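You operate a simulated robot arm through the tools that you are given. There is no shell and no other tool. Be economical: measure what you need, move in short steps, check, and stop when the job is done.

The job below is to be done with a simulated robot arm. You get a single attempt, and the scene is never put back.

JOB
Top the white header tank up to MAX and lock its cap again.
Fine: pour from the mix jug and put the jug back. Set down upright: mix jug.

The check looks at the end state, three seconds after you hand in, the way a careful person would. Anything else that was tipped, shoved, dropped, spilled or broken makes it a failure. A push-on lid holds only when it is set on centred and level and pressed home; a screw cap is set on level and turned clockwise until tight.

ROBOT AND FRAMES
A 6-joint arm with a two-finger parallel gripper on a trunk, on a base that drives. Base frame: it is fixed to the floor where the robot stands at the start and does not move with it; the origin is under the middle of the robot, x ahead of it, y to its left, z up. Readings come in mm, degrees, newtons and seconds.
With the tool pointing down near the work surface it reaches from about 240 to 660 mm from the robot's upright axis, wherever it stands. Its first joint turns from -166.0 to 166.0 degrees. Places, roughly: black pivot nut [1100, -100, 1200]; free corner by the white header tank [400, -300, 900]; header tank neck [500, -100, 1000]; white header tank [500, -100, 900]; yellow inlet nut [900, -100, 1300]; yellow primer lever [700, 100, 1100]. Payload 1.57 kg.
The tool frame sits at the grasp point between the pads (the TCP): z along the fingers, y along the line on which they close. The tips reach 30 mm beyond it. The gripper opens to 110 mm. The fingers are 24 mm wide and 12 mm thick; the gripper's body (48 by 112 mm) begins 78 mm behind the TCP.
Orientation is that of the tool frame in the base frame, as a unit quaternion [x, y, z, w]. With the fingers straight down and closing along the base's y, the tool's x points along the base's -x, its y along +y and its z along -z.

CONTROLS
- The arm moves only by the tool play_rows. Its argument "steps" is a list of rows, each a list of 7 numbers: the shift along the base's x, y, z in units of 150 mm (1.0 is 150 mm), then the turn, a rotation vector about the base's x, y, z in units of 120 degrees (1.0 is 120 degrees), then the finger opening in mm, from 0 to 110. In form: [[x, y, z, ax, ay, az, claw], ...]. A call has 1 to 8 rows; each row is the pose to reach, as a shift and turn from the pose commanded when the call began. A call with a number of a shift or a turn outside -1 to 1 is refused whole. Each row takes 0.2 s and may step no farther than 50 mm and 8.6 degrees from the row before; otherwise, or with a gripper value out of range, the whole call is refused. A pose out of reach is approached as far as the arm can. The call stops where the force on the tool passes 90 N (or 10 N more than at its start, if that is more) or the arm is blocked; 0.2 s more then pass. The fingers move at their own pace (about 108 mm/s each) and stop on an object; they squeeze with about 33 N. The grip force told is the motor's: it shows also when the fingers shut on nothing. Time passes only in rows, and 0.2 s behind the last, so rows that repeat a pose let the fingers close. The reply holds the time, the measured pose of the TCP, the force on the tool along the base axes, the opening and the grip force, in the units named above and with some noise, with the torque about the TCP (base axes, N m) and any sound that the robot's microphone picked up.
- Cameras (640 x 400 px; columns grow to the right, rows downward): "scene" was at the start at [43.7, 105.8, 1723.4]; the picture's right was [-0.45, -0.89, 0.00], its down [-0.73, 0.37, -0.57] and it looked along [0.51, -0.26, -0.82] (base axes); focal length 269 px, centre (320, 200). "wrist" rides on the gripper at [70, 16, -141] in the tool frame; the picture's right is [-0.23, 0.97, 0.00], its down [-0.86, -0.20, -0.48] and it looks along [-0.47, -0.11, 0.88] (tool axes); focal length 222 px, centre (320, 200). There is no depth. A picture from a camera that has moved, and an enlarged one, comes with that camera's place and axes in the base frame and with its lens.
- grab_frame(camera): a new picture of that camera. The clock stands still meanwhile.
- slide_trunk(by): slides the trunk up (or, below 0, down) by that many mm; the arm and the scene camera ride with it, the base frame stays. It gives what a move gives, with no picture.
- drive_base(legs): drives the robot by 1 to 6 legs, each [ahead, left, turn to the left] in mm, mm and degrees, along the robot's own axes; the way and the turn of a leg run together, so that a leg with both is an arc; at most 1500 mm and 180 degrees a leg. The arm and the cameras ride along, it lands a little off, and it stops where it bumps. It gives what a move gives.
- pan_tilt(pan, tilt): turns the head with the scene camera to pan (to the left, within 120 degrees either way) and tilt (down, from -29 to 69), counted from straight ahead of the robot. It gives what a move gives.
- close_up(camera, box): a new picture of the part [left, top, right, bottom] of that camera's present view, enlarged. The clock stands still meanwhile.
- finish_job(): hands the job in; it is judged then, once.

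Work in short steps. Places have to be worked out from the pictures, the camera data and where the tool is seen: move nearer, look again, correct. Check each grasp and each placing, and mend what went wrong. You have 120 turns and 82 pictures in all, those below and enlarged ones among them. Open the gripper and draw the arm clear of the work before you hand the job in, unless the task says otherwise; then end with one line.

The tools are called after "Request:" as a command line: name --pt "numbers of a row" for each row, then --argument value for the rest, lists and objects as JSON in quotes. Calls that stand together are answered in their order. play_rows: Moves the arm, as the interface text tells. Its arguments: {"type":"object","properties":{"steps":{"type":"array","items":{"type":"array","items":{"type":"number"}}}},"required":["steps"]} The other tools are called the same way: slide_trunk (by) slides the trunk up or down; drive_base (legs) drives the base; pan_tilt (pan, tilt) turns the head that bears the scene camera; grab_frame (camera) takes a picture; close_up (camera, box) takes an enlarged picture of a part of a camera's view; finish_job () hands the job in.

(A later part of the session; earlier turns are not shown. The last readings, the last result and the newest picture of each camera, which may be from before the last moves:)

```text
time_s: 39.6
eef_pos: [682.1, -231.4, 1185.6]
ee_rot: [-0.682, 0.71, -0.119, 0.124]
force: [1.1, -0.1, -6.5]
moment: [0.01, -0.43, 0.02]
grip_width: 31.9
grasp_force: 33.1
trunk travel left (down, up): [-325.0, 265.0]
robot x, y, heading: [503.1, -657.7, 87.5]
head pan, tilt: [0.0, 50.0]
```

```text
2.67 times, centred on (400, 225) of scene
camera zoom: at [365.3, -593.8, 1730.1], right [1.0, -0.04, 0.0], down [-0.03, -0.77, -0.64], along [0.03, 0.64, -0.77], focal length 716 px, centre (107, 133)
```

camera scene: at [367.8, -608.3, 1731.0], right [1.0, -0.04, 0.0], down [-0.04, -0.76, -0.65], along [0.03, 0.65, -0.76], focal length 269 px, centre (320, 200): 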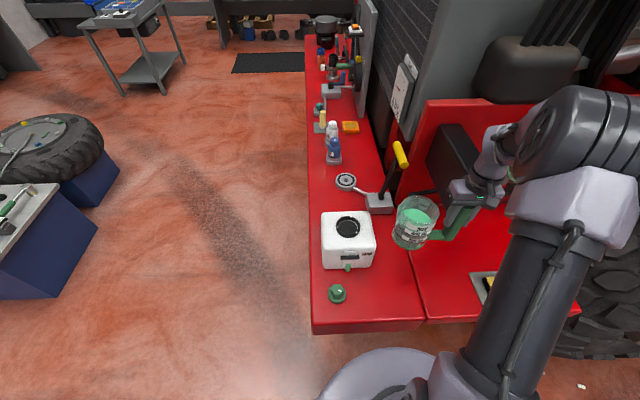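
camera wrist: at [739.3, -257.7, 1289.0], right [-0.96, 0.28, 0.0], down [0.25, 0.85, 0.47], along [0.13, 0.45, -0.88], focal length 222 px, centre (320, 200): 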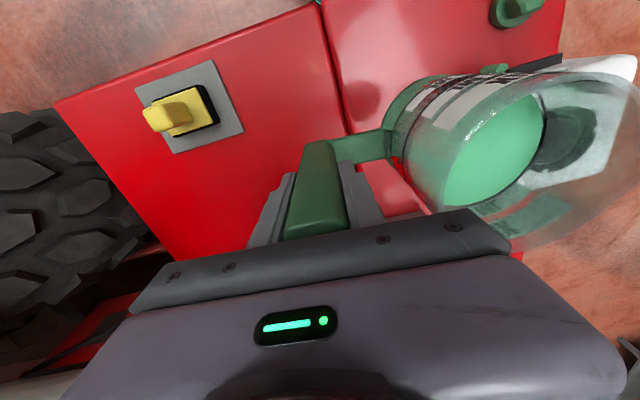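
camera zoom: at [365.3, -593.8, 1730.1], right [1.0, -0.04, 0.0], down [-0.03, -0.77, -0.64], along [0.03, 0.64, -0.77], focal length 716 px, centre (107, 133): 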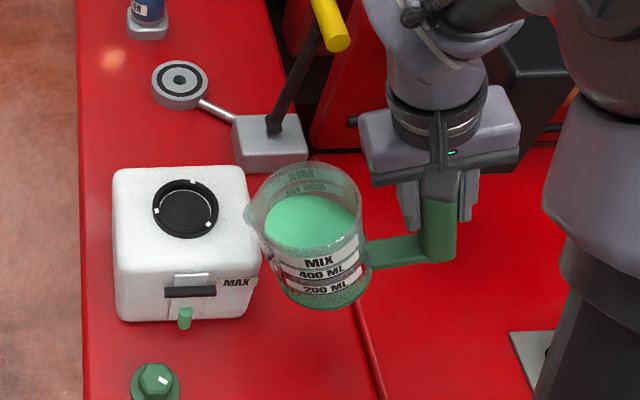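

Jug at 20°, liquid is still below the spout. Now move +y to bring the spout over the neck line, staying high.

Request:
play_rows --pt "0 0.06 0 0 0 0 20" --pt "0 0.17 0 0 0 0 20" --pt "0 0.3 0 0 0 0 20" --pt "0 0.43 0 0 0 0 20" --pt "0 0.56 0 0 0 0 20" --pt "0 0.67 0 0 0 0 20" --pt "0 0.74 0 0 0 0 20" --pt "0 0.755 0 0 0 0 20"

Request:
close_up --camera "scene" --box '[300, 150, 500, 300]'

Request:
grab_frame --camera "wrist"

```text
time_s: 41.4
eef_pos: [683.0, -116.5, 1186.3]
ee_rot: [-0.683, 0.71, -0.118, 0.124]
force: [0.4, -0.1, -7.1]
moment: [-0.03, -0.39, 0.0]
grip_width: 31.9
grasp_force: 33.1
trunk travel left (down, up): [-325.0, 265.0]
robot x, y, heading: [503.3, -652.8, 87.6]
head pan, tilt: [0.0, 50.0]
```

```text
2.67 times, centred on (400, 225) of scene
camera zoom: at [365.4, -593.6, 1730.1], right [1.0, -0.04, 0.0], down [-0.03, -0.77, -0.64], along [0.03, 0.64, -0.77], focal length 716 px, centre (107, 133)
```

zoom: 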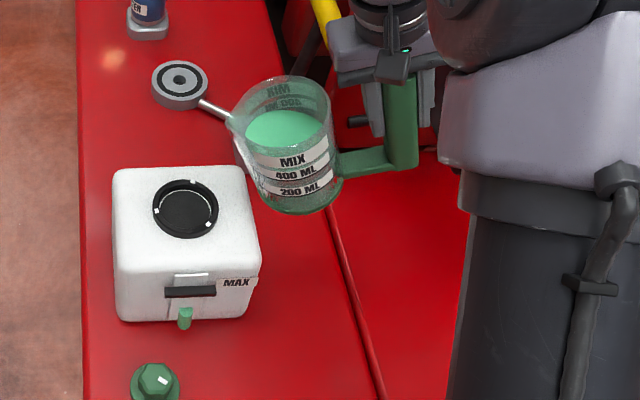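

```text
42 pictures are left
camera wrist: at [616.7, -186.5, 1314.1], right [-0.91, 0.27, -0.33], down [0.06, 0.85, 0.53], along [0.42, 0.46, -0.78], focal length 222 px, centre (320, 200)
```

wrist: 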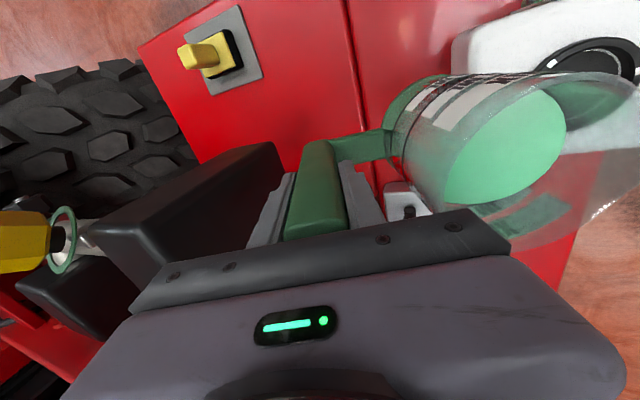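

Using the scene view, the spout tip is about 170 mm ahead and 33 mm above the TCP in the jug's frame. I'll bring the lip over the neck, then tilt to 30° and look.

Request:
play_rows --pt "-0.06 -0.01 -0.07 0 0 0 20" --pt "-0.12 -0.01 -0.15 0 0 0 20" --pt "-0.169 -0.01 -0.213 0 0 0 20" --pt "-0.169 -0.01 -0.213 0 -0.02 0 20" --pt "-0.169 -0.01 -0.213 0 -0.045 0 20" --pt "-0.169 -0.01 -0.213 0 -0.07 0 20" --pt "-0.169 -0.01 -0.213 0 -0.083 0 20"

Request:
close_up --camera "scene" --box '[310, 160, 470, 280]'

```text
time_s: 43.0
eef_pos: [656.8, -120.2, 1156.0]
ee_rot: [-0.67, 0.696, -0.176, 0.188]
force: [1.0, 1.7, 26.5]
moment: [0.45, 3.15, -0.12]
grip_width: 37.7
grasp_force: 33.0
trunk travel left (down, up): [-325.0, 265.0]
robot x, y, heading: [505.8, -654.1, 87.6]
head pan, tilt: [0.0, 50.0]
```

```text
3.33 times, centred on (390, 220) of scene
camera zoom: at [364.8, -596.9, 1730.4], right [1.0, -0.04, 0.0], down [-0.03, -0.76, -0.64], along [0.03, 0.64, -0.77], focal length 896 px, centre (87, 133)
```

zoom: 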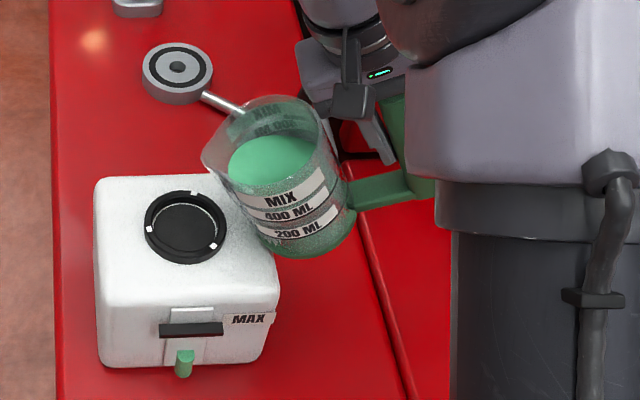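

Contact: the jug's lower front corner touched the tank's edge. I'll raise straight up right away and check.

Request:
play_rows --pt "0 0 0.1 0 0 0 20" --pt "0 0 0.2 0 0 0 20" --pt "0 0 0.3 0 0 0 20" --pt "0 0 0.3 0 0 0 20"

Request:
close_up --camera "scene" --box '[310, 160, 470, 280]'

Request:
grab_frame --camera "wrist"

```text
time_s: 44.0
eef_pos: [657.6, -119.3, 1197.7]
ee_rot: [-0.67, 0.697, -0.177, 0.185]
force: [0.2, -0.2, -5.9]
moment: [0.01, -0.37, -0.02]
grip_width: 31.9
grasp_force: 32.8
trunk travel left (down, up): [-325.0, 265.0]
robot x, y, heading: [503.2, -656.9, 87.6]
head pan, tilt: [0.0, 50.0]
```

```text
3.33 times, centred on (390, 220) of scene
camera zoom: at [365.2, -593.5, 1730.0], right [1.0, -0.04, 0.0], down [-0.03, -0.77, -0.64], along [0.03, 0.64, -0.77], focal length 896 px, centre (87, 133)
```

zoom: 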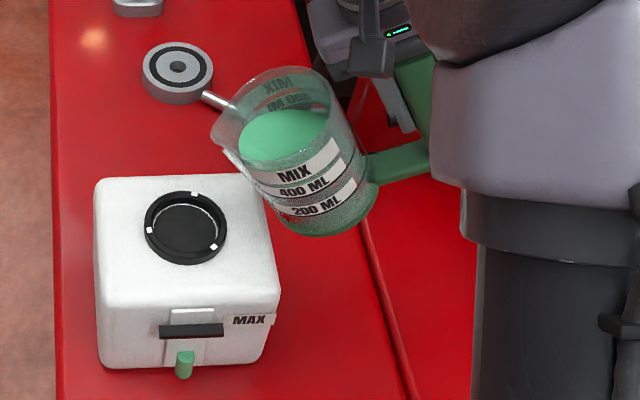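

```text
39 pictures are left
camera wrist: at [571.6, -188.4, 1312.7], right [-0.84, 0.27, -0.48], down [-0.03, 0.85, 0.53], along [0.55, 0.46, -0.7], focal length 222 px, centre (320, 200)
```

wrist: 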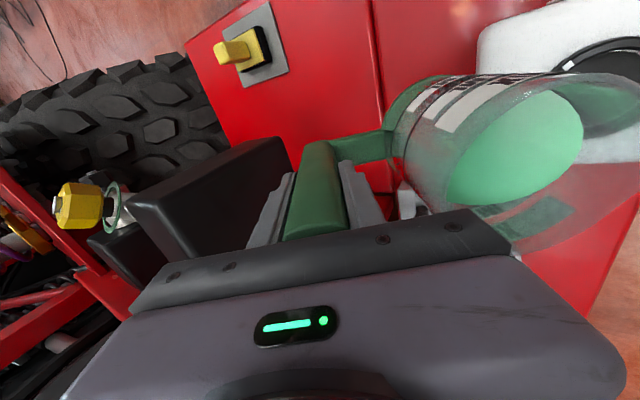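

The tank hasn't moved and the jug is still held as before. The liquid hasn't reached the spout yet, so I'll tilt to 38° first and only then lower a bit.

Request:
play_rows --pt "0 0 0 0 -0.02 0 20" --pt "0 0 0 0 -0.045 0 20" --pt "-0.02 0.005 -0.03 0 -0.06 0 20" --pt "-0.033 0.005 -0.08 0 -0.067 0 20" --pt "-0.033 0.005 -0.12 0 -0.067 0 20" --pt "-0.033 0.005 -0.12 0 -0.067 0 20"

Request:
close_up --camera "scene" --box '[310, 160, 470, 280]'

```text
time_s: 45.4
eef_pos: [652.2, -118.9, 1181.6]
ee_rot: [-0.656, 0.682, -0.224, 0.233]
force: [0.0, 0.1, -7.1]
moment: [0.0, -0.27, -0.01]
grip_width: 32.0
grasp_force: 33.3
trunk travel left (down, up): [-325.0, 265.0]
robot x, y, heading: [502.4, -652.3, 87.7]
head pan, tilt: [0.0, 50.0]
```

```text
3.33 times, centred on (390, 220) of scene
camera zoom: at [365.3, -593.7, 1730.1], right [1.0, -0.04, 0.0], down [-0.03, -0.77, -0.64], along [0.03, 0.64, -0.77], focal length 896 px, centre (87, 133)
```

zoom: 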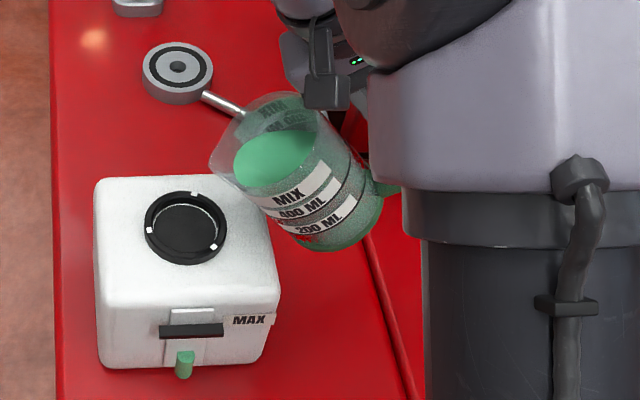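

Lip is at about (493,-118,1129) and the liquid is still ~20 mm from the spout. I'll tilt to 43° and lower slightly.

Request:
play_rows --pt "-0.01 0 0 0 -0.012 0 20" --pt "-0.02 0 -0.02 0 -0.024 0 20" --pt "-0.03 0 -0.04 0 -0.036 0 20" --pt "-0.035 0 -0.05 0 -0.042 0 20" --pt "-0.035 0 -0.05 0 -0.042 0 20"

Request:
close_up --camera "scene" --box '[310, 160, 430, 280]'

```text
time_s: 46.6
eef_pos: [645.6, -118.3, 1173.8]
ee_rot: [-0.645, 0.672, -0.253, 0.264]
force: [-0.1, 0.2, -7.2]
moment: [-0.02, -0.21, -0.04]
grip_width: 32.0
grasp_force: 33.2
trunk travel left (down, up): [-325.0, 265.0]
robot x, y, heading: [502.5, -655.6, 87.4]
head pan, tilt: [0.0, 50.0]
```

```text
3.33 times, centred on (370, 220) of scene
camera zoom: at [365.4, -593.6, 1730.1], right [1.0, -0.04, 0.0], down [-0.03, -0.77, -0.64], along [0.03, 0.64, -0.77], focal length 896 px, centre (153, 133)
```

zoom: 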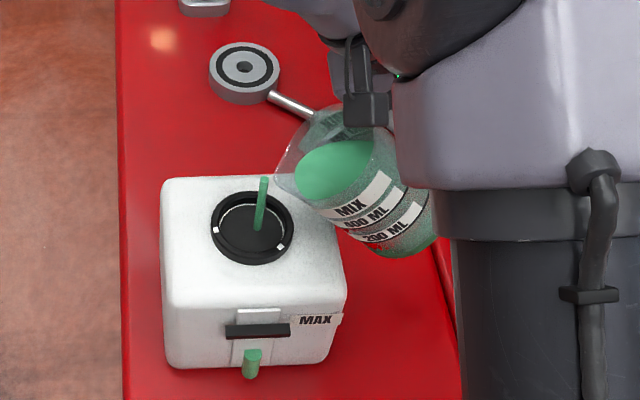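

It is pouring, and the stream lands inside the neck. I'll hold for a moment and look again.

Request:
play_rows --pt "0 0 0 0 0 0 20" --pt "0 0 0 0 0 0 20" --pt "0 0 0 0 0 0 20" --pt "0 0 0 0 0 0 20"

Request:
close_up --camera "scene" --box '[310, 160, 430, 280]'

```text
time_s: 47.6
eef_pos: [647.1, -118.8, 1174.2]
ee_rot: [-0.645, 0.672, -0.253, 0.263]
force: [0.6, -0.1, -7.2]
moment: [0.0, -0.21, -0.01]
grip_width: 31.7
grasp_force: 32.9
trunk travel left (down, up): [-325.0, 265.0]
robot x, y, heading: [504.8, -652.8, 87.8]
head pan, tilt: [0.0, 50.0]
```

```text
3.33 times, centred on (370, 220) of scene
camera zoom: at [365.4, -593.6, 1730.1], right [1.0, -0.04, 0.0], down [-0.03, -0.77, -0.64], along [0.03, 0.64, -0.77], focal length 896 px, centre (153, 133)
```

zoom: 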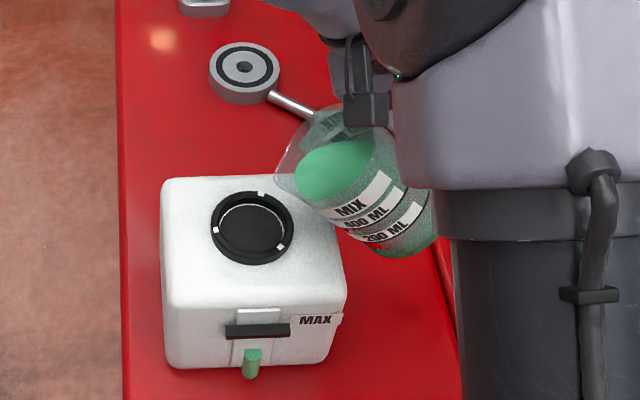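

The flow is quasi-static: it stopped by itself. The gauge rose slightly, so I'll tilt 4° more, holding the lip position.

Request:
play_rows --pt "-0.01 0 0 0 -0.01 0 20" --pt "-0.02 0 0 0 -0.02 0 20" --pt "-0.03 0 0 0 -0.03 0 20" --pt "-0.04 0 0 0 -0.035 0 20" --pt "-0.04 0 0 0 -0.035 0 20" --pt "-0.04 0 0 0 -0.035 0 20" --pt "-0.04 0 0 0 -0.035 0 20"

Request:
close_up --camera "scene" --box '[320, 180, 400, 280]'

```text
time_s: 49.2
eef_pos: [640.6, -118.3, 1172.8]
ee_rot: [-0.635, 0.662, -0.275, 0.288]
force: [-0.2, -0.1, -6.2]
moment: [-0.02, -0.11, -0.01]
grip_width: 31.9
grasp_force: 33.2
trunk travel left (down, up): [-325.0, 265.0]
robot x, y, heading: [504.5, -653.0, 87.7]
head pan, tilt: [0.0, 50.0]
```

```text
4.00 times, centred on (360, 230) of scene
camera zoom: at [365.4, -593.7, 1730.1], right [1.0, -0.04, 0.0], down [-0.03, -0.77, -0.64], along [0.03, 0.64, -0.77], focal length 1075 px, centre (160, 80)
```

zoom: 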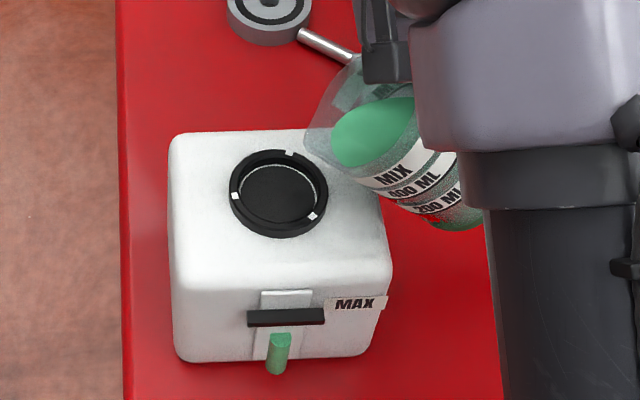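

The column is rising: its top is now just below the black MAX bar. I'll pour a little more, with another 3° of tilt.

Request:
play_rows --pt "-0.01 0 0.01 0 -0.01 0 20" --pt "-0.02 0 0.02 0 -0.02 0 20" --pt "-0.03 0 0.03 0 -0.025 0 20" --pt "-0.03 0 0.03 0 -0.025 0 20" --pt "-0.03 0 0.03 0 -0.025 0 20" --pt "-0.03 0 0.03 0 -0.025 0 20"

Request:
close_up --camera "scene" --box '[325, 215, 400, 275]'

```text
time_s: 50.6
eef_pos: [635.9, -119.2, 1178.6]
ee_rot: [-0.627, 0.654, -0.293, 0.305]
force: [0.0, 0.0, -5.9]
moment: [-0.02, -0.11, 0.02]
grip_width: 31.9
grasp_force: 33.2
trunk travel left (down, up): [-325.0, 265.0]
robot x, y, heading: [508.1, -656.4, 87.6]
head pan, tilt: [0.0, 50.0]
```

```text
6.67 times, centred on (362, 245) of scene
camera zoom: at [365.4, -593.7, 1730.1], right [1.0, -0.04, 0.0], down [-0.03, -0.77, -0.64], along [0.03, 0.64, -0.77], focal length 1791 px, centre (37, -100)
```

zoom: 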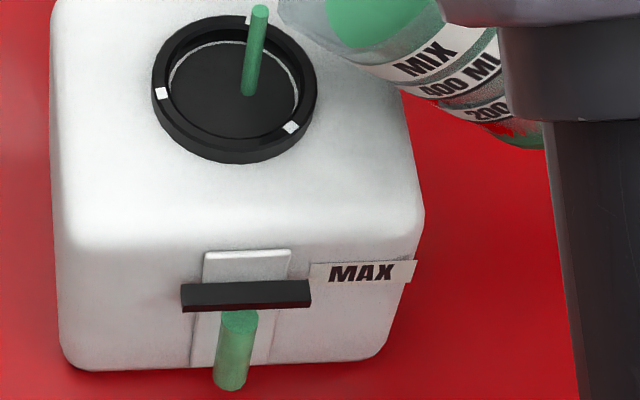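

Still pouring, with the green column just reaching the bar's lower edge. I'll hold and watch.

Request:
play_rows --pt "0 0 0 0 0 0 20" --pt "0 0 0 0 0 0 20" --pt "0 0 0 0 0 0 20"

Request:
close_up --camera "scene" --box '[325, 215, 400, 275]'

```text
time_s: 51.4
eef_pos: [635.5, -119.2, 1177.0]
ee_rot: [-0.628, 0.654, -0.293, 0.305]
force: [0.2, 0.6, -5.3]
moment: [-0.02, -0.11, 0.0]
grip_width: 31.8
grasp_force: 33.4
trunk travel left (down, up): [-325.0, 265.0]
robot x, y, heading: [502.7, -655.7, 87.7]
head pan, tilt: [0.0, 50.0]
```

```text
6.67 times, centred on (362, 245) of scene
camera zoom: at [365.4, -593.7, 1730.1], right [1.0, -0.04, 0.0], down [-0.03, -0.77, -0.64], along [0.03, 0.64, -0.77], focal length 1791 px, centre (37, -100)
```

zoom: 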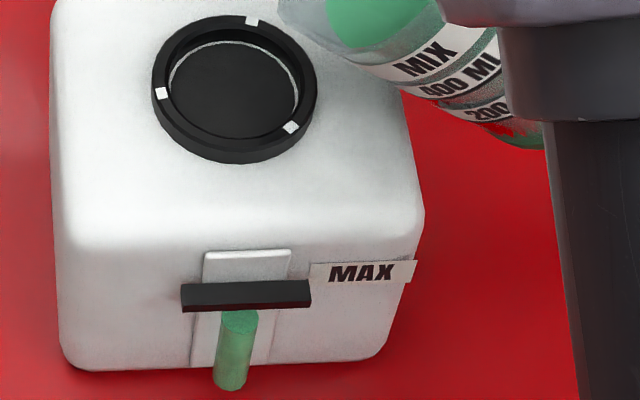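

It has stopped, with the level just under the bar; the MAX label lines up with the bar. Tilt 4° more.

Request:
play_rows --pt "-0.01 0 0.01 0 -0.01 0 20" --pt "-0.02 0 0.02 0 -0.02 0 20" --pt "-0.03 0 0.03 0 -0.028 0 20" --pt "-0.036 0 0.03 0 -0.033 0 20" --pt "-0.036 0 0.03 0 -0.033 0 20" --pt "-0.036 0 0.03 0 -0.033 0 20" --pt "-0.036 0 0.03 0 -0.033 0 20" --pt "-0.036 0 0.03 0 -0.033 0 20"

Request:
close_up --camera "scene" --box '[325, 215, 400, 275]'

```text
time_s: 53.2
eef_pos: [631.0, -118.8, 1183.9]
ee_rot: [-0.618, 0.642, -0.313, 0.327]
force: [0.6, -0.5, -6.0]
moment: [0.03, -0.06, -0.01]
grip_width: 31.8
grasp_force: 32.9
trunk travel left (down, up): [-325.0, 265.0]
robot x, y, heading: [505.9, -652.8, 87.9]
head pan, tilt: [0.0, 50.0]
```

```text
6.67 times, centred on (362, 245) of scene
camera zoom: at [365.3, -593.8, 1730.1], right [1.0, -0.04, 0.0], down [-0.03, -0.77, -0.64], along [0.03, 0.64, -0.77], focal length 1791 px, centre (37, -100)
```

zoom: 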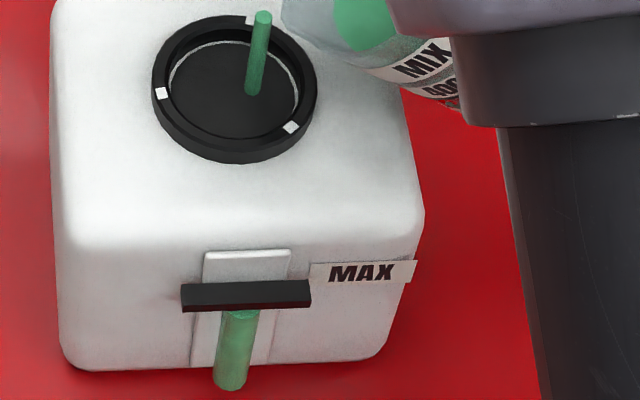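

Request:
play_rows --pt "0 0 0 0 0 0 20" --pt "0 0 0 0 0 0 20" --pt "0 0 0 0 0 0 20" --pt "0 0 0 0 0 0 20" --pt "0 0 0 0 0 0 20"

Request:
close_up --camera "scene" --box '[325, 215, 400, 275]'

```text
time_s: 54.4
eef_pos: [629.8, -117.9, 1182.7]
ee_rot: [-0.617, 0.642, -0.314, 0.328]
force: [0.3, -0.4, -5.3]
moment: [0.01, -0.06, 0.0]
grip_width: 31.8
grasp_force: 33.4
trunk travel left (down, up): [-325.0, 265.0]
robot x, y, heading: [499.7, -654.1, 87.7]
head pan, tilt: [0.0, 50.0]
```

```text
6.67 times, centred on (362, 245) of scene
camera zoom: at [365.3, -593.8, 1730.1], right [1.0, -0.04, 0.0], down [-0.03, -0.77, -0.64], along [0.03, 0.64, -0.77], focal length 1791 px, centre (37, -100)
```

zoom: 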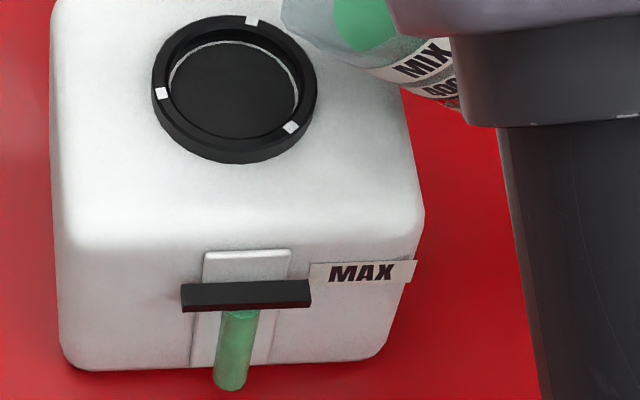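

Flow stopped with the front rim of the column still just visible under the bar. By my estimate the level is about 7 mm below the bar's centre, so I'll add a further 3°.

Request:
play_rows --pt "-0.01 0 0.01 0 -0.008 0 20" --pt "-0.02 0 0.02 0 -0.016 0 20" --pt "-0.03 0 0.03 0 -0.022 0 20" --pt "-0.036 0 0.03 0 -0.025 0 20" --pt "-0.036 0 0.03 0 -0.025 0 20" --pt "-0.036 0 0.03 0 -0.025 0 20" --pt "-0.036 0 0.03 0 -0.025 0 20" --pt "-0.036 0 0.03 0 -0.025 0 20"

Request:
play_rows --pt "0 0 0 0 0 0 20" --pt "0 0 0 0 0 0 20" --pt "0 0 0 0 0 0 20" --pt "0 0 0 0 0 0 20" --pt "0 0 0 0 0 0 20"

Request:
close_up --camera "scene" --box '[325, 215, 400, 275]'

```text
time_s: 56.2
eef_pos: [624.4, -119.7, 1187.1]
ee_rot: [-0.609, 0.634, -0.331, 0.344]
force: [1.1, 0.0, -4.7]
moment: [-0.05, -0.07, -0.03]
grip_width: 32.1
grasp_force: 32.9
trunk travel left (down, up): [-325.0, 265.0]
robot x, y, heading: [505.4, -657.8, 87.6]
head pan, tilt: [0.0, 50.0]
```

```text
time_s: 57.4
eef_pos: [626.2, -118.2, 1186.7]
ee_rot: [-0.609, 0.634, -0.33, 0.344]
force: [0.4, -0.5, -5.4]
moment: [-0.03, -0.06, -0.01]
grip_width: 31.7
grasp_force: 32.3
trunk travel left (down, up): [-325.0, 265.0]
robot x, y, heading: [504.9, -653.4, 87.9]
head pan, tilt: [0.0, 50.0]
```

```text
6.67 times, centred on (362, 245) of scene
camera zoom: at [365.3, -593.8, 1730.1], right [1.0, -0.04, 0.0], down [-0.03, -0.77, -0.64], along [0.03, 0.64, -0.77], focal length 1791 px, centre (37, -100)
```

zoom: 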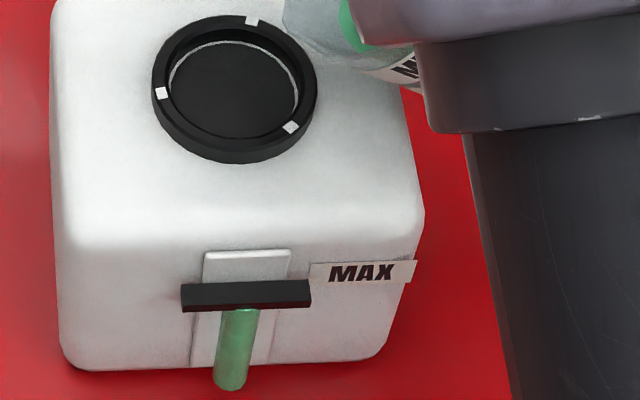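

The rim is nearly hidden, so the level is about 2–3 mm below the bar's centre. One last 1° nudge.

Request:
play_rows --pt "-0.007 0 0.006 0 -0.005 0 20" --pt "-0.014 0 0.012 0 -0.01 0 20" --pt "-0.014 0 0.012 0 -0.01 0 20" --pt "-0.014 0 0.012 0 -0.01 0 20" --pt "-0.014 0 0.012 0 -0.01 0 20" --pt "-0.014 0 0.012 0 -0.01 0 20" --pt "-0.014 0 0.012 0 -0.01 0 20"

Request:
close_up --camera "scene" --box '[325, 180, 400, 275]'

```text
time_s: 59.0
eef_pos: [622.7, -118.7, 1190.2]
ee_rot: [-0.606, 0.63, -0.337, 0.351]
force: [0.0, -0.6, -4.7]
moment: [-0.01, -0.04, 0.02]
grip_width: 31.9
grasp_force: 32.7
trunk travel left (down, up): [-325.0, 265.0]
robot x, y, heading: [504.1, -653.3, 87.6]
head pan, tilt: [0.0, 50.0]
```

```text
4.21 times, centred on (362, 228) of scene
camera zoom: at [365.3, -593.9, 1730.1], right [1.0, -0.04, 0.0], down [-0.03, -0.77, -0.64], along [0.03, 0.64, -0.77], focal length 1131 px, centre (141, 84)
```

zoom: 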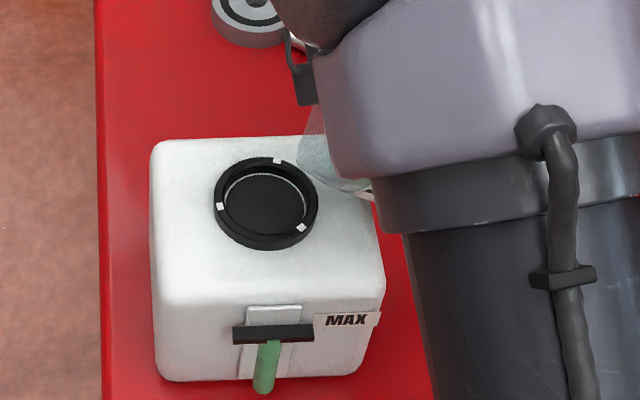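

No spill visible. Now untilt back to about 20° while raising and moving +x, the way I came in.

Request:
play_rows --pt "0.02 0 0.04 0 0.03 0 20" --pt "0.05 0 0.1 0 0.075 0 20" --pt "0.1 0 0.13 0 0.12 0 20" --pt "0.16 0 0.13 0 0.17 0 20" --pt "0.23 0 0.13 0 0.215 0 20" --pt "0.3 0 0.13 0 0.26 0 20" --pt "0.36 0 0.13 0 0.295 0 20" --pt "0.4 0 0.13 0 0.317 0 20"

Request:
play_rows --pt "0 -0.06 0 0 0 0 20" --pt "0 -0.17 0 0 0 0 20" --pt "0 -0.3 0 0 0 0 20" --pt "0 -0.43 0 0 0 0 20" --pt "0 -0.56 0 0 0 0 20" --pt "0 -0.69 0 0 0 0 20" --pt "0 -0.8 0 0 0 0 20" --pt "0 -0.85 0 0 0 0 20"

Request:
grab_frame --camera "scene"

```text
time_s: 60.8
eef_pos: [682.7, -118.0, 1208.5]
ee_rot: [-0.683, 0.71, -0.12, 0.125]
force: [-0.5, -0.4, -4.9]
moment: [-0.01, -0.28, 0.01]
grip_width: 32.1
grasp_force: 32.6
trunk travel left (down, up): [-325.0, 265.0]
robot x, y, heading: [506.6, -655.4, 87.2]
head pan, tilt: [0.0, 50.0]
```

```text
time_s: 62.6
eef_pos: [683.7, -246.9, 1208.8]
ee_rot: [-0.683, 0.71, -0.121, 0.126]
force: [-0.1, -1.2, -4.0]
moment: [-0.02, -0.25, 0.01]
grip_width: 31.8
grasp_force: 33.0
trunk travel left (down, up): [-325.0, 265.0]
robot x, y, heading: [506.5, -656.9, 87.3]
head pan, tilt: [0.0, 50.0]
```

```text
28 pictures are left
camera scene: at [365.4, -594.1, 1730.1], right [1.0, -0.04, 0.0], down [-0.03, -0.77, -0.64], along [0.03, 0.64, -0.77], focal length 269 px, centre (320, 200)
```

scene: 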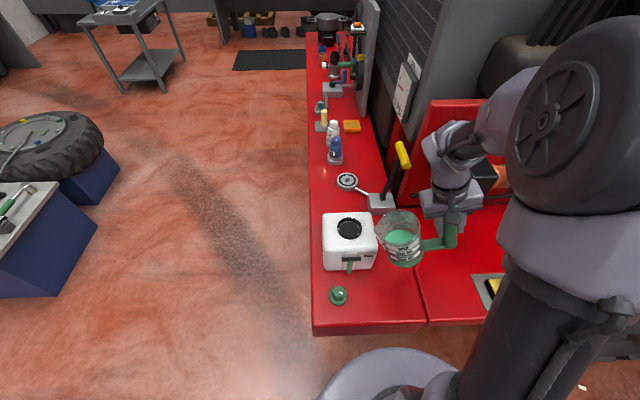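

Jug held fine. Next, level it and move back over its original spot.

Request:
play_rows --pt "0.06 0 0 0 0.02 0 20" --pt "0.16 0 -0.03 0 0.045 0 20" --pt "0.27 0 -0.08 0 0.07 0 20" --pt "0.38 0.005 -0.14 0 0.095 0 20" --pt "0.49 0.01 -0.2 0 0.12 0 20" --pt "0.6 0.016 -0.26 0 0.145 0 20" --pt "0.69 0.016 -0.32 0 0.16 0 20" --pt "0.732 0.016 -0.35 0 0.1677 0.001 20"

Request:
play_rows --pt "0 0 -0.1 0 0 0 20" --pt "0 0 -0.25 0 0 0 20" --pt "0 0 -0.4 0 0 0 20" --pt "0 0 -0.55 0 0 0 20" --pt "0 0 -0.7 0 0 0 20" --pt "0 0 -0.85 0 0 0 20" --pt "0 0 -0.95 0 0 0 20" --pt "0 0 -1 0 0 0 20"

Request:
close_up --camera "scene" --box '[380, 210, 520, 310]'

```text
time_s: 64.4
eef_pos: [793.3, -242.3, 1157.2]
ee_rot: [-0.694, 0.72, 0.001, 0.001]
force: [0.3, -0.4, -4.8]
moment: [-0.02, -0.32, -0.03]
grip_width: 32.1
grasp_force: 33.0
trunk travel left (down, up): [-325.0, 265.0]
robot x, y, heading: [502.6, -650.5, 87.4]
head pan, tilt: [0.0, 50.0]
```

```text
time_s: 66.2
eef_pos: [791.7, -243.9, 1005.8]
ee_rot: [-0.694, 0.72, 0.0, 0.002]
force: [0.5, -0.3, -5.3]
moment: [-0.01, -0.36, -0.04]
grip_width: 31.9
grasp_force: 32.9
trunk travel left (down, up): [-325.0, 265.0]
robot x, y, heading: [502.2, -654.6, 87.8]
head pan, tilt: [0.0, 50.0]
```

```text
4.00 times, centred on (450, 260) of scene
camera zoom: at [365.5, -593.8, 1730.1], right [1.0, -0.04, 0.0], down [-0.03, -0.77, -0.64], along [0.03, 0.64, -0.77], focal length 1075 px, centre (-200, -40)
```

zoom: 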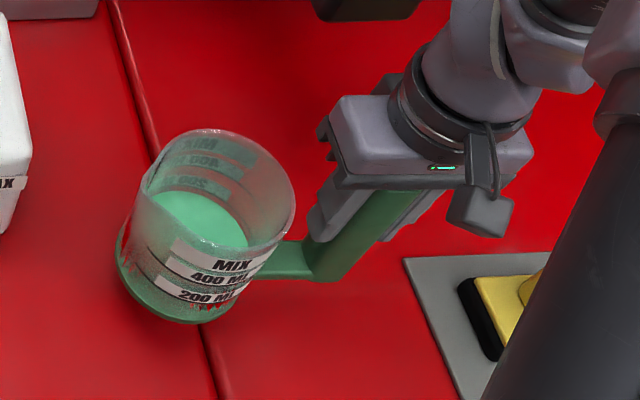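

Jug looks level. I'll lower it the last ~58 mm, slowly near the end.

Request:
play_rows --pt "0 0 -0.12 0 0 0 20" --pt "0 0 -0.24 0 0 0 20" --pt "0 0 -0.32 0 0 0 20" --pt "0 0 -0.36 0 0 0 20" --pt "0 0 -0.38 0 0 0 20" --pt "0 0 -0.39 0 0 0 20" --pt "0 0 -0.39 0 0 0 20"

```text
time_s: 67.8
eef_pos: [792.7, -243.7, 947.4]
ee_rot: [-0.693, 0.72, 0.0, 0.0]
force: [0.6, 0.1, -3.9]
moment: [-0.03, -0.41, 0.04]
grip_width: 32.0
grasp_force: 32.8
trunk travel left (down, up): [-325.0, 265.0]
robot x, y, heading: [506.9, -656.6, 87.6]
head pan, tilt: [0.0, 50.0]
```

Request:
play_rows --pt "0 0 -0.01 0 0 0 20" --pt "0 0 -0.02 0 0 0 20" --pt "0 0 -0.02 0 0 0 20"

```text
time_s: 68.6
eef_pos: [792.3, -244.5, 944.9]
ee_rot: [-0.693, 0.721, 0.001, 0.0]
force: [0.2, 0.4, -1.9]
moment: [0.06, -0.14, 0.02]
grip_width: 32.1
grasp_force: 32.8
trunk travel left (down, up): [-325.0, 265.0]
robot x, y, heading: [498.6, -654.5, 87.5]
head pan, tilt: [0.0, 50.0]
```

The jug is mostly supported now. 1 mm more, then I open to 62 and withdraw straight up.

Request:
play_rows --pt "0 0 -0.007 0 0 0 20" --pt "0 0 -0.007 0 0 0 40" --pt "0 0 -0.007 0 0 0 62" --pt "0 0 -0.007 0 0 0 62" --pt "0 0 0.2 0 0 0 62" --pt "0 0 0.45 0 0 0 62" --pt "0 0 0.72 0 0 0 62" --pt "0 0 1 0 0 0 62"

Request:
grab_frame --camera "wrist"

```text
time_s: 70.4
eef_pos: [793.3, -243.2, 1094.8]
ee_rot: [-0.693, 0.721, 0.0, 0.0]
force: [0.7, -0.4, -0.2]
moment: [0.03, 0.0, 0.03]
grip_width: 61.7
grasp_force: 0.1
trunk travel left (down, up): [-325.0, 265.0]
robot x, y, heading: [501.3, -654.6, 87.8]
head pan, tilt: [0.0, 50.0]
```

```text
26 pictures are left
camera wrist: at [773.9, -313.0, 1236.7], right [-0.96, 0.26, 0.0], down [0.23, 0.85, 0.48], along [0.13, 0.46, -0.88], focal length 222 px, centre (320, 200)
```

wrist: 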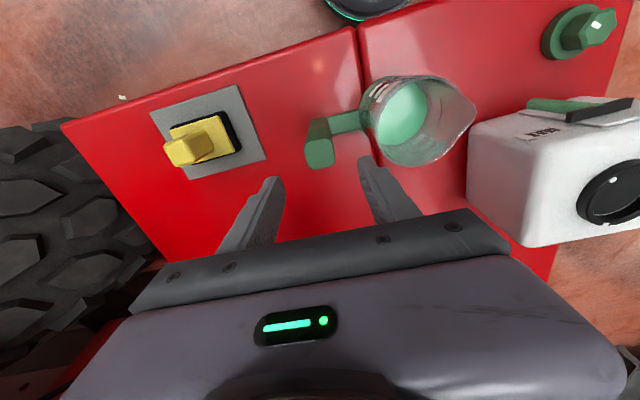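

The jug stands upright back in its place. The gauge is visible from this side, so I'll enlarge it.

Request:
close_up --camera "wrist" --box '[500, 80, 640, 170]'

Request:
close_up --camera "scene" --box '[320, 240, 390, 280]'

```text
4.44 times, centred on (570, 125) of wrist
camera zoom: at [773.9, -313.0, 1236.7], right [-0.96, 0.26, 0.0], down [0.23, 0.85, 0.48], along [0.13, 0.46, -0.88], focal length 987 px, centre (-791, 533)
```

zoom: 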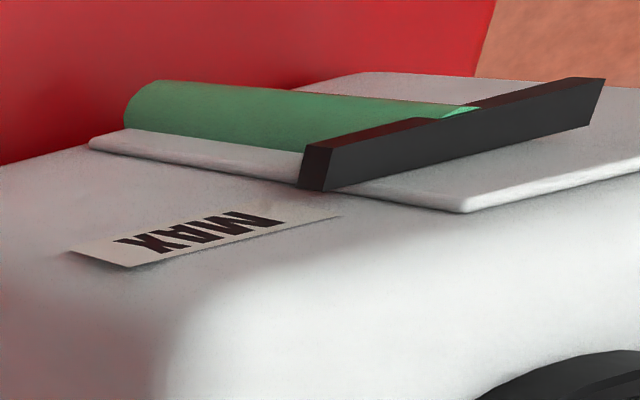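

```text
9.14 times, centred on (355, 260) of scene
camera zoom: at [364.8, -595.0, 1730.1], right [1.0, -0.04, 0.0], down [-0.03, -0.77, -0.64], along [0.03, 0.64, -0.77], focal length 2456 px, centre (0, -349)
```

zoom: 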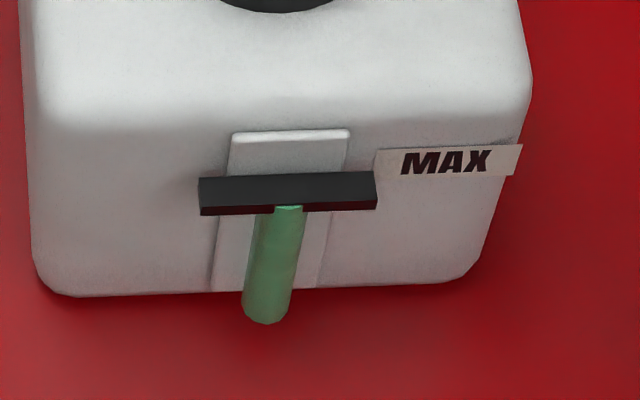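

The side view shows the liquid's top surface level with the MAX bar, so the fill is right. Now back to the cap at (431,-285), restoring the earlier gripper yaw on the way.

Request:
play_rows --pt "-0.2 -0.03 0.1 0 0 0.04 90" --pt "-0.45 -0.06 0.1 0 0 0.09 90" --pt "-0.72 -0.09 0.1 0 0 0.145 90" --pt "-1 -0.12 0.1 0 0 0.2 90"

Request:
play_rows --pt "-0.25 -0.03 0 0 0 0.05 90" --pt "-0.5 -0.06 0 0 0 0.1 90" --pt "-0.75 -0.09 0 0 0 0.15 90" --pt "-1 -0.12 0 0 0 0.2 90"

Request:
play_rows --pt "-0.2 -0.02 -0.1 0 0 0 90" --pt "-0.41 -0.04 -0.3 0 0 0 90" --pt "-0.41 -0.04 -0.41 0 0 0 90" --pt "-0.41 -0.04 -0.41 0 0 0 90"

Request:
grab_frame --camera "wrist"

```text
time_s: 71.4
eef_pos: [642.1, -260.4, 1112.2]
ee_rot: [0.829, -0.56, 0.0, -0.001]
force: [-0.1, 0.1, 0.6]
moment: [0.02, -0.04, 0.02]
grip_width: 90.1
grasp_force: 0.1
trunk travel left (down, up): [-325.0, 265.0]
robot x, y, heading: [503.0, -655.2, 87.7]
head pan, tilt: [0.0, 50.0]
```

```text
time_s: 72.4
eef_pos: [493.1, -280.0, 1109.7]
ee_rot: [0.927, -0.375, 0.0, 0.0]
force: [0.1, -0.1, -0.6]
moment: [0.02, -0.02, -0.01]
grip_width: 90.0
grasp_force: 0.1
trunk travel left (down, up): [-325.0, 265.0]
robot x, y, heading: [504.5, -654.8, 87.5]
head pan, tilt: [0.0, 50.0]
```

```text
time_s: 73.4
eef_pos: [430.9, -285.2, 1047.0]
ee_rot: [0.926, -0.377, 0.0, 0.0]
force: [0.2, -0.2, 0.2]
moment: [0.01, 0.02, -0.04]
grip_width: 90.1
grasp_force: 0.0
trunk travel left (down, up): [-325.0, 265.0]
robot x, y, heading: [504.3, -657.7, 87.7]
head pan, tilt: [0.0, 50.0]
```

```text
23 pictures are left
camera wrist: at [469.8, -345.0, 1189.3], right [-0.84, -0.54, 0.0], down [-0.47, 0.74, 0.48], along [-0.26, 0.4, -0.88], focal length 222 px, centre (320, 200)
```

wrist: 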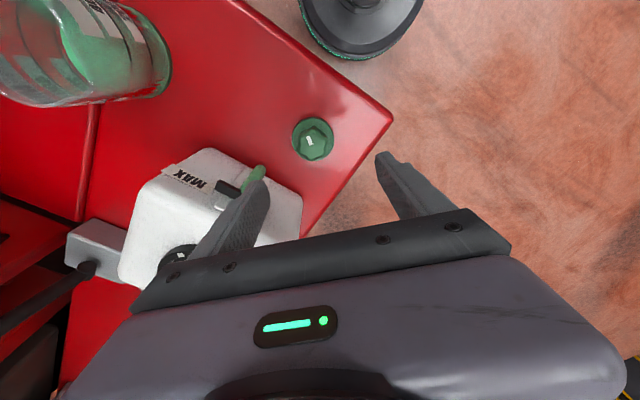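

The view matches the one taken right after I released the cap, so I'm aligned. Descend to z≈906 and grip.

Request:
play_rows --pt "0 0 -0.25 0 0 0 90" --pt "0 0 -0.5 0 0 0 90" --pt "0 0 -0.75 0 0 0 90" --pt "0 0 -0.87 0 0 0 90" --pt "0 0 -0.935 0 0 0 90" --pt "0 0 -0.935 0 0 0 30" --pt "0 0 -0.935 0 0 0 30"

Request:
close_up --camera "wrist" --box '[220, 90, 420, 220]'

```text
time_s: 75.0
eef_pos: [430.9, -285.7, 906.8]
ee_rot: [0.927, -0.376, -0.001, 0.001]
force: [0.0, -0.5, 0.7]
moment: [0.01, -0.02, -0.03]
grip_width: 39.7
grasp_force: 32.6
trunk travel left (down, up): [-325.0, 265.0]
robot x, y, heading: [499.5, -653.4, 87.7]
head pan, tilt: [0.0, 50.0]
```

```text
3.08 times, centred on (320, 155) of wrist
camera zoom: at [470.0, -345.9, 1049.0], right [-0.84, -0.54, 0.0], down [-0.47, 0.74, 0.48], along [-0.26, 0.4, -0.88], focal length 684 px, centre (320, 338)
```

zoom: 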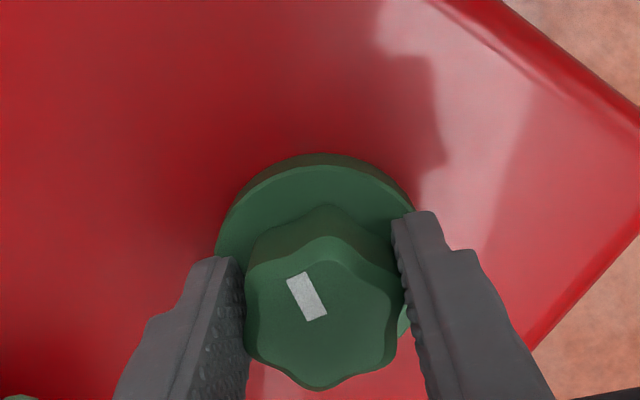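

Gripped at 39.7 mm; the cap sits about 10° further counter-clockwise in the fingers than before, which I'll compensate in yaw. I'll lift and carry it above the neck.

Request:
play_rows --pt "0 0 0.15 0 0 0 30" --pt "0 0 0.4 0 0 0 30" --pt "0 0 0.7 0 0 0 30" --pt "0 0 1 0 0 0 30"

Request:
play_rows --pt "0 0 0.25 0 0 0 30" --pt "0.02 0.1 0.5 0 0 -0.03 30" --pt "0.1 0.35 0.5 0 0 -0.06 30" --pt "0.18 0.6 0.5 0 0 -0.083 30" --pt "0.26 0.85 0.5 0 0 -0.083 30" --pt "0.315 1 0.5 0 0 -0.083 30"

Request:
play_rows --pt "0 0.113 0 0 0 0 30" --pt "0 0.113 -0.1 0 0 0 30" --pt "0 0.113 -0.2 0 0 0 30" --pt "0 0.113 -0.2 0 0 0 30"

Request:
grab_frame --camera "wrist"

Request:
close_up --camera "scene" --box '[310, 190, 400, 260]'

```text
time_s: 76.0
eef_pos: [432.1, -287.6, 1058.3]
ee_rot: [0.927, -0.375, -0.001, -0.001]
force: [-0.4, -0.2, -1.1]
moment: [0.03, 0.0, -0.04]
grip_width: 39.8
grasp_force: 33.2
trunk travel left (down, up): [-325.0, 265.0]
robot x, y, heading: [503.9, -656.6, 87.7]
head pan, tilt: [0.0, 50.0]
```

```text
time_s: 77.4
eef_pos: [480.9, -133.8, 1133.2]
ee_rot: [0.89, -0.455, 0.0, 0.0]
force: [0.2, 0.4, -1.4]
moment: [0.01, 0.02, -0.01]
grip_width: 40.1
grasp_force: 33.0
trunk travel left (down, up): [-325.0, 265.0]
robot x, y, heading: [501.8, -653.3, 87.5]
head pan, tilt: [0.0, 50.0]
```

```text
time_s: 78.4
eef_pos: [479.4, -117.9, 1102.5]
ee_rot: [0.891, -0.455, 0.0, 0.0]
force: [-0.4, -0.6, -1.3]
moment: [0.0, 0.0, -0.03]
grip_width: 40.0
grasp_force: 32.7
trunk travel left (down, up): [-325.0, 265.0]
robot x, y, heading: [499.3, -656.9, 87.4]
head pan, tilt: [0.0, 50.0]
```

```text
21 pictures are left
camera wrist: at [506.7, -184.3, 1244.9], right [-0.92, -0.39, 0.0], down [-0.34, 0.81, 0.48], along [-0.19, 0.44, -0.88], focal length 222 px, centre (320, 200)
```

wrist: 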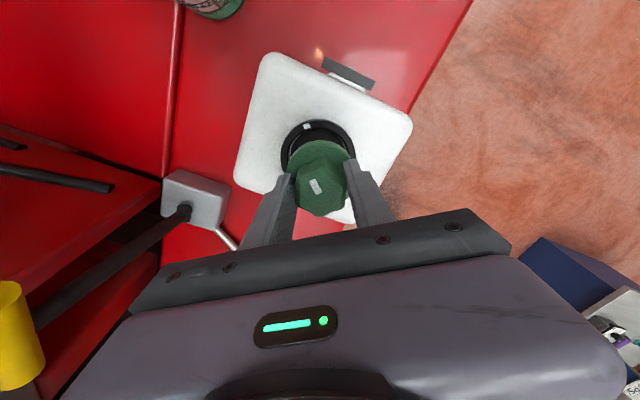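

```text
5.71 times, centred on (355, 225) of scene
camera zoom: at [365.2, -594.7, 1730.1], right [1.0, -0.04, 0.0], down [-0.03, -0.77, -0.64], along [0.03, 0.64, -0.77], focal length 1535 px, centre (120, 57)
```

zoom: 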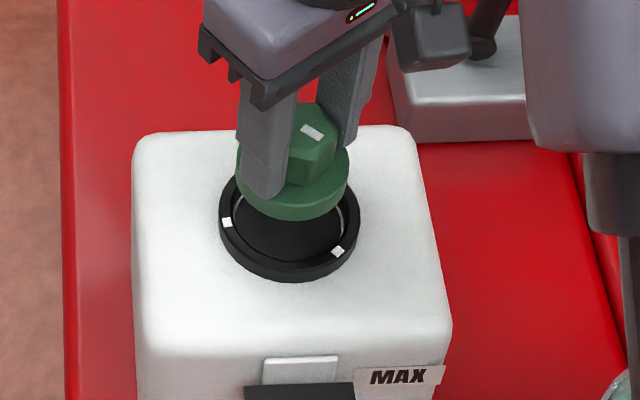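

Alignment looks good to about 2 mm; I'll shift +1.5 mm in x and lower towards the seat.

Request:
play_rows --pt "0.01 0 -0.08 0 0 0 30" --pt "0.01 0 -0.16 0 0 0 30" --pt "0.01 0 -0.22 0 0 0 30" --pt "0.01 0 -0.255 0 0 0 30" --pt "0.01 0 -0.255 0 0 0 30"

Request:
close_up --camera "scene" --box '[310, 190, 400, 260]'

```text
time_s: 79.6
eef_pos: [480.2, -118.4, 1064.2]
ee_rot: [0.89, -0.455, -0.001, -0.001]
force: [1.4, 1.1, -1.7]
moment: [0.1, -0.05, 0.0]
grip_width: 39.9
grasp_force: 32.9
trunk travel left (down, up): [-325.0, 265.0]
robot x, y, heading: [504.5, -655.7, 87.5]
head pan, tilt: [0.0, 50.0]
```

```text
5.71 times, centred on (355, 225) of scene
camera zoom: at [365.4, -593.9, 1730.1], right [1.0, -0.04, 0.0], down [-0.03, -0.77, -0.64], along [0.03, 0.64, -0.77], focal length 1535 px, centre (120, 57)
```

zoom: 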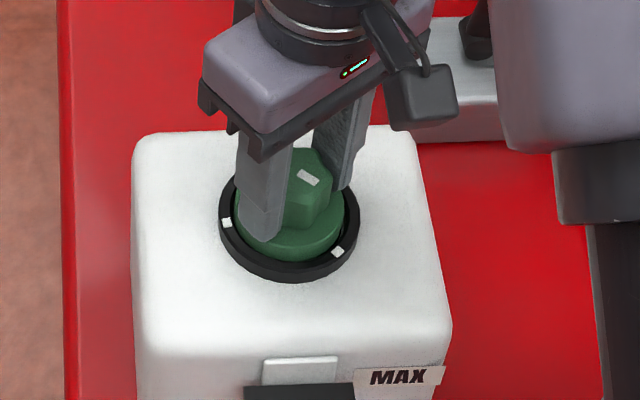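

The cap has entered the ring and is centred. I'll press gently down 6 mm more.

Request:
play_rows --pt "0 0 -0.015 0 0 0 30" --pt "0 0 -0.03 0 0 0 30" --pt "0 0 -0.04 0 0 0 30" --pt "0 0 -0.04 0 0 0 30"

```text
time_s: 80.6
eef_pos: [481.1, -117.9, 1058.4]
ee_rot: [0.89, -0.456, -0.001, -0.001]
force: [0.9, 5.6, 3.9]
moment: [0.12, 0.0, -0.1]
grip_width: 39.7
grasp_force: 33.4
trunk travel left (down, up): [-325.0, 265.0]
robot x, y, heading: [503.3, -654.8, 87.6]
head pan, tilt: [0.0, 50.0]
```

Light seat contact (4 N) at z≈1058. Now turn clockwise about 32° with a slight downward bias.

Request:
play_rows --pt "0 0 -0.01 0 0 -0.067 30" --pt "0 0 -0.015 0 0 -0.133 30" --pt "0 0 -0.015 0 0 -0.2 30" --pt "0 0 -0.015 0 0 -0.267 30"

Request:
close_up --camera "scene" --box '[310, 190, 400, 260]'

```text
time_s: 81.6
eef_pos: [477.7, -119.2, 1058.1]
ee_rot: [0.73, -0.684, -0.002, -0.002]
force: [-10.8, 11.4, 31.3]
moment: [0.19, 0.41, 0.47]
grip_width: 40.1
grasp_force: 33.2
trunk travel left (down, up): [-325.0, 265.0]
robot x, y, heading: [506.3, -655.7, 87.8]
head pan, tilt: [0.0, 50.0]
```

```text
5.71 times, centred on (355, 225) of scene
camera zoom: at [363.4, -595.5, 1730.2], right [1.0, -0.04, 0.0], down [-0.03, -0.76, -0.64], along [0.03, 0.64, -0.77], focal length 1535 px, centre (120, 57)
```

zoom: 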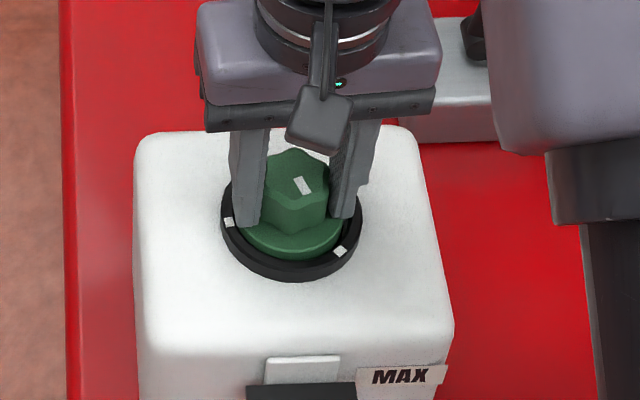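

The thread is engaging (0.47 N m); the pointer is about 15° short of its locked position. Continue clockwise.

Request:
play_rows --pt "0 0 0 0 0 -0.05 30" --pt "0 0 0 0 0 -0.1 30" --pt "0 0 0 0 0 -0.15 30" --pt "0 0 0 0 0 -0.15 30"

Request:
close_up --camera "scene" --box '[310, 190, 400, 260]'

```text
time_s: 82.6
eef_pos: [475.6, -120.7, 1058.3]
ee_rot: [-0.613, 0.79, 0.002, 0.002]
force: [-25.6, 9.3, 51.0]
moment: [0.21, 0.74, 0.61]
grip_width: 41.1
grasp_force: 32.8
trunk travel left (down, up): [-325.0, 265.0]
robot x, y, heading: [503.7, -654.4, 87.6]
head pan, tilt: [0.0, 50.0]
```

```text
5.71 times, centred on (355, 225) of scene
camera zoom: at [360.9, -598.1, 1730.1], right [1.0, -0.04, 0.0], down [-0.03, -0.76, -0.64], along [0.03, 0.64, -0.76], focal length 1535 px, centre (120, 57)
```

zoom: 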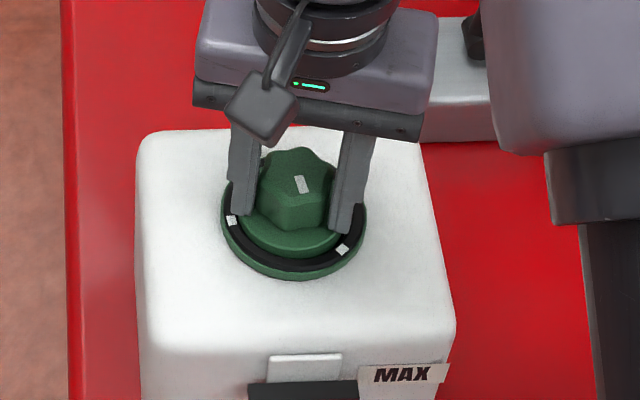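

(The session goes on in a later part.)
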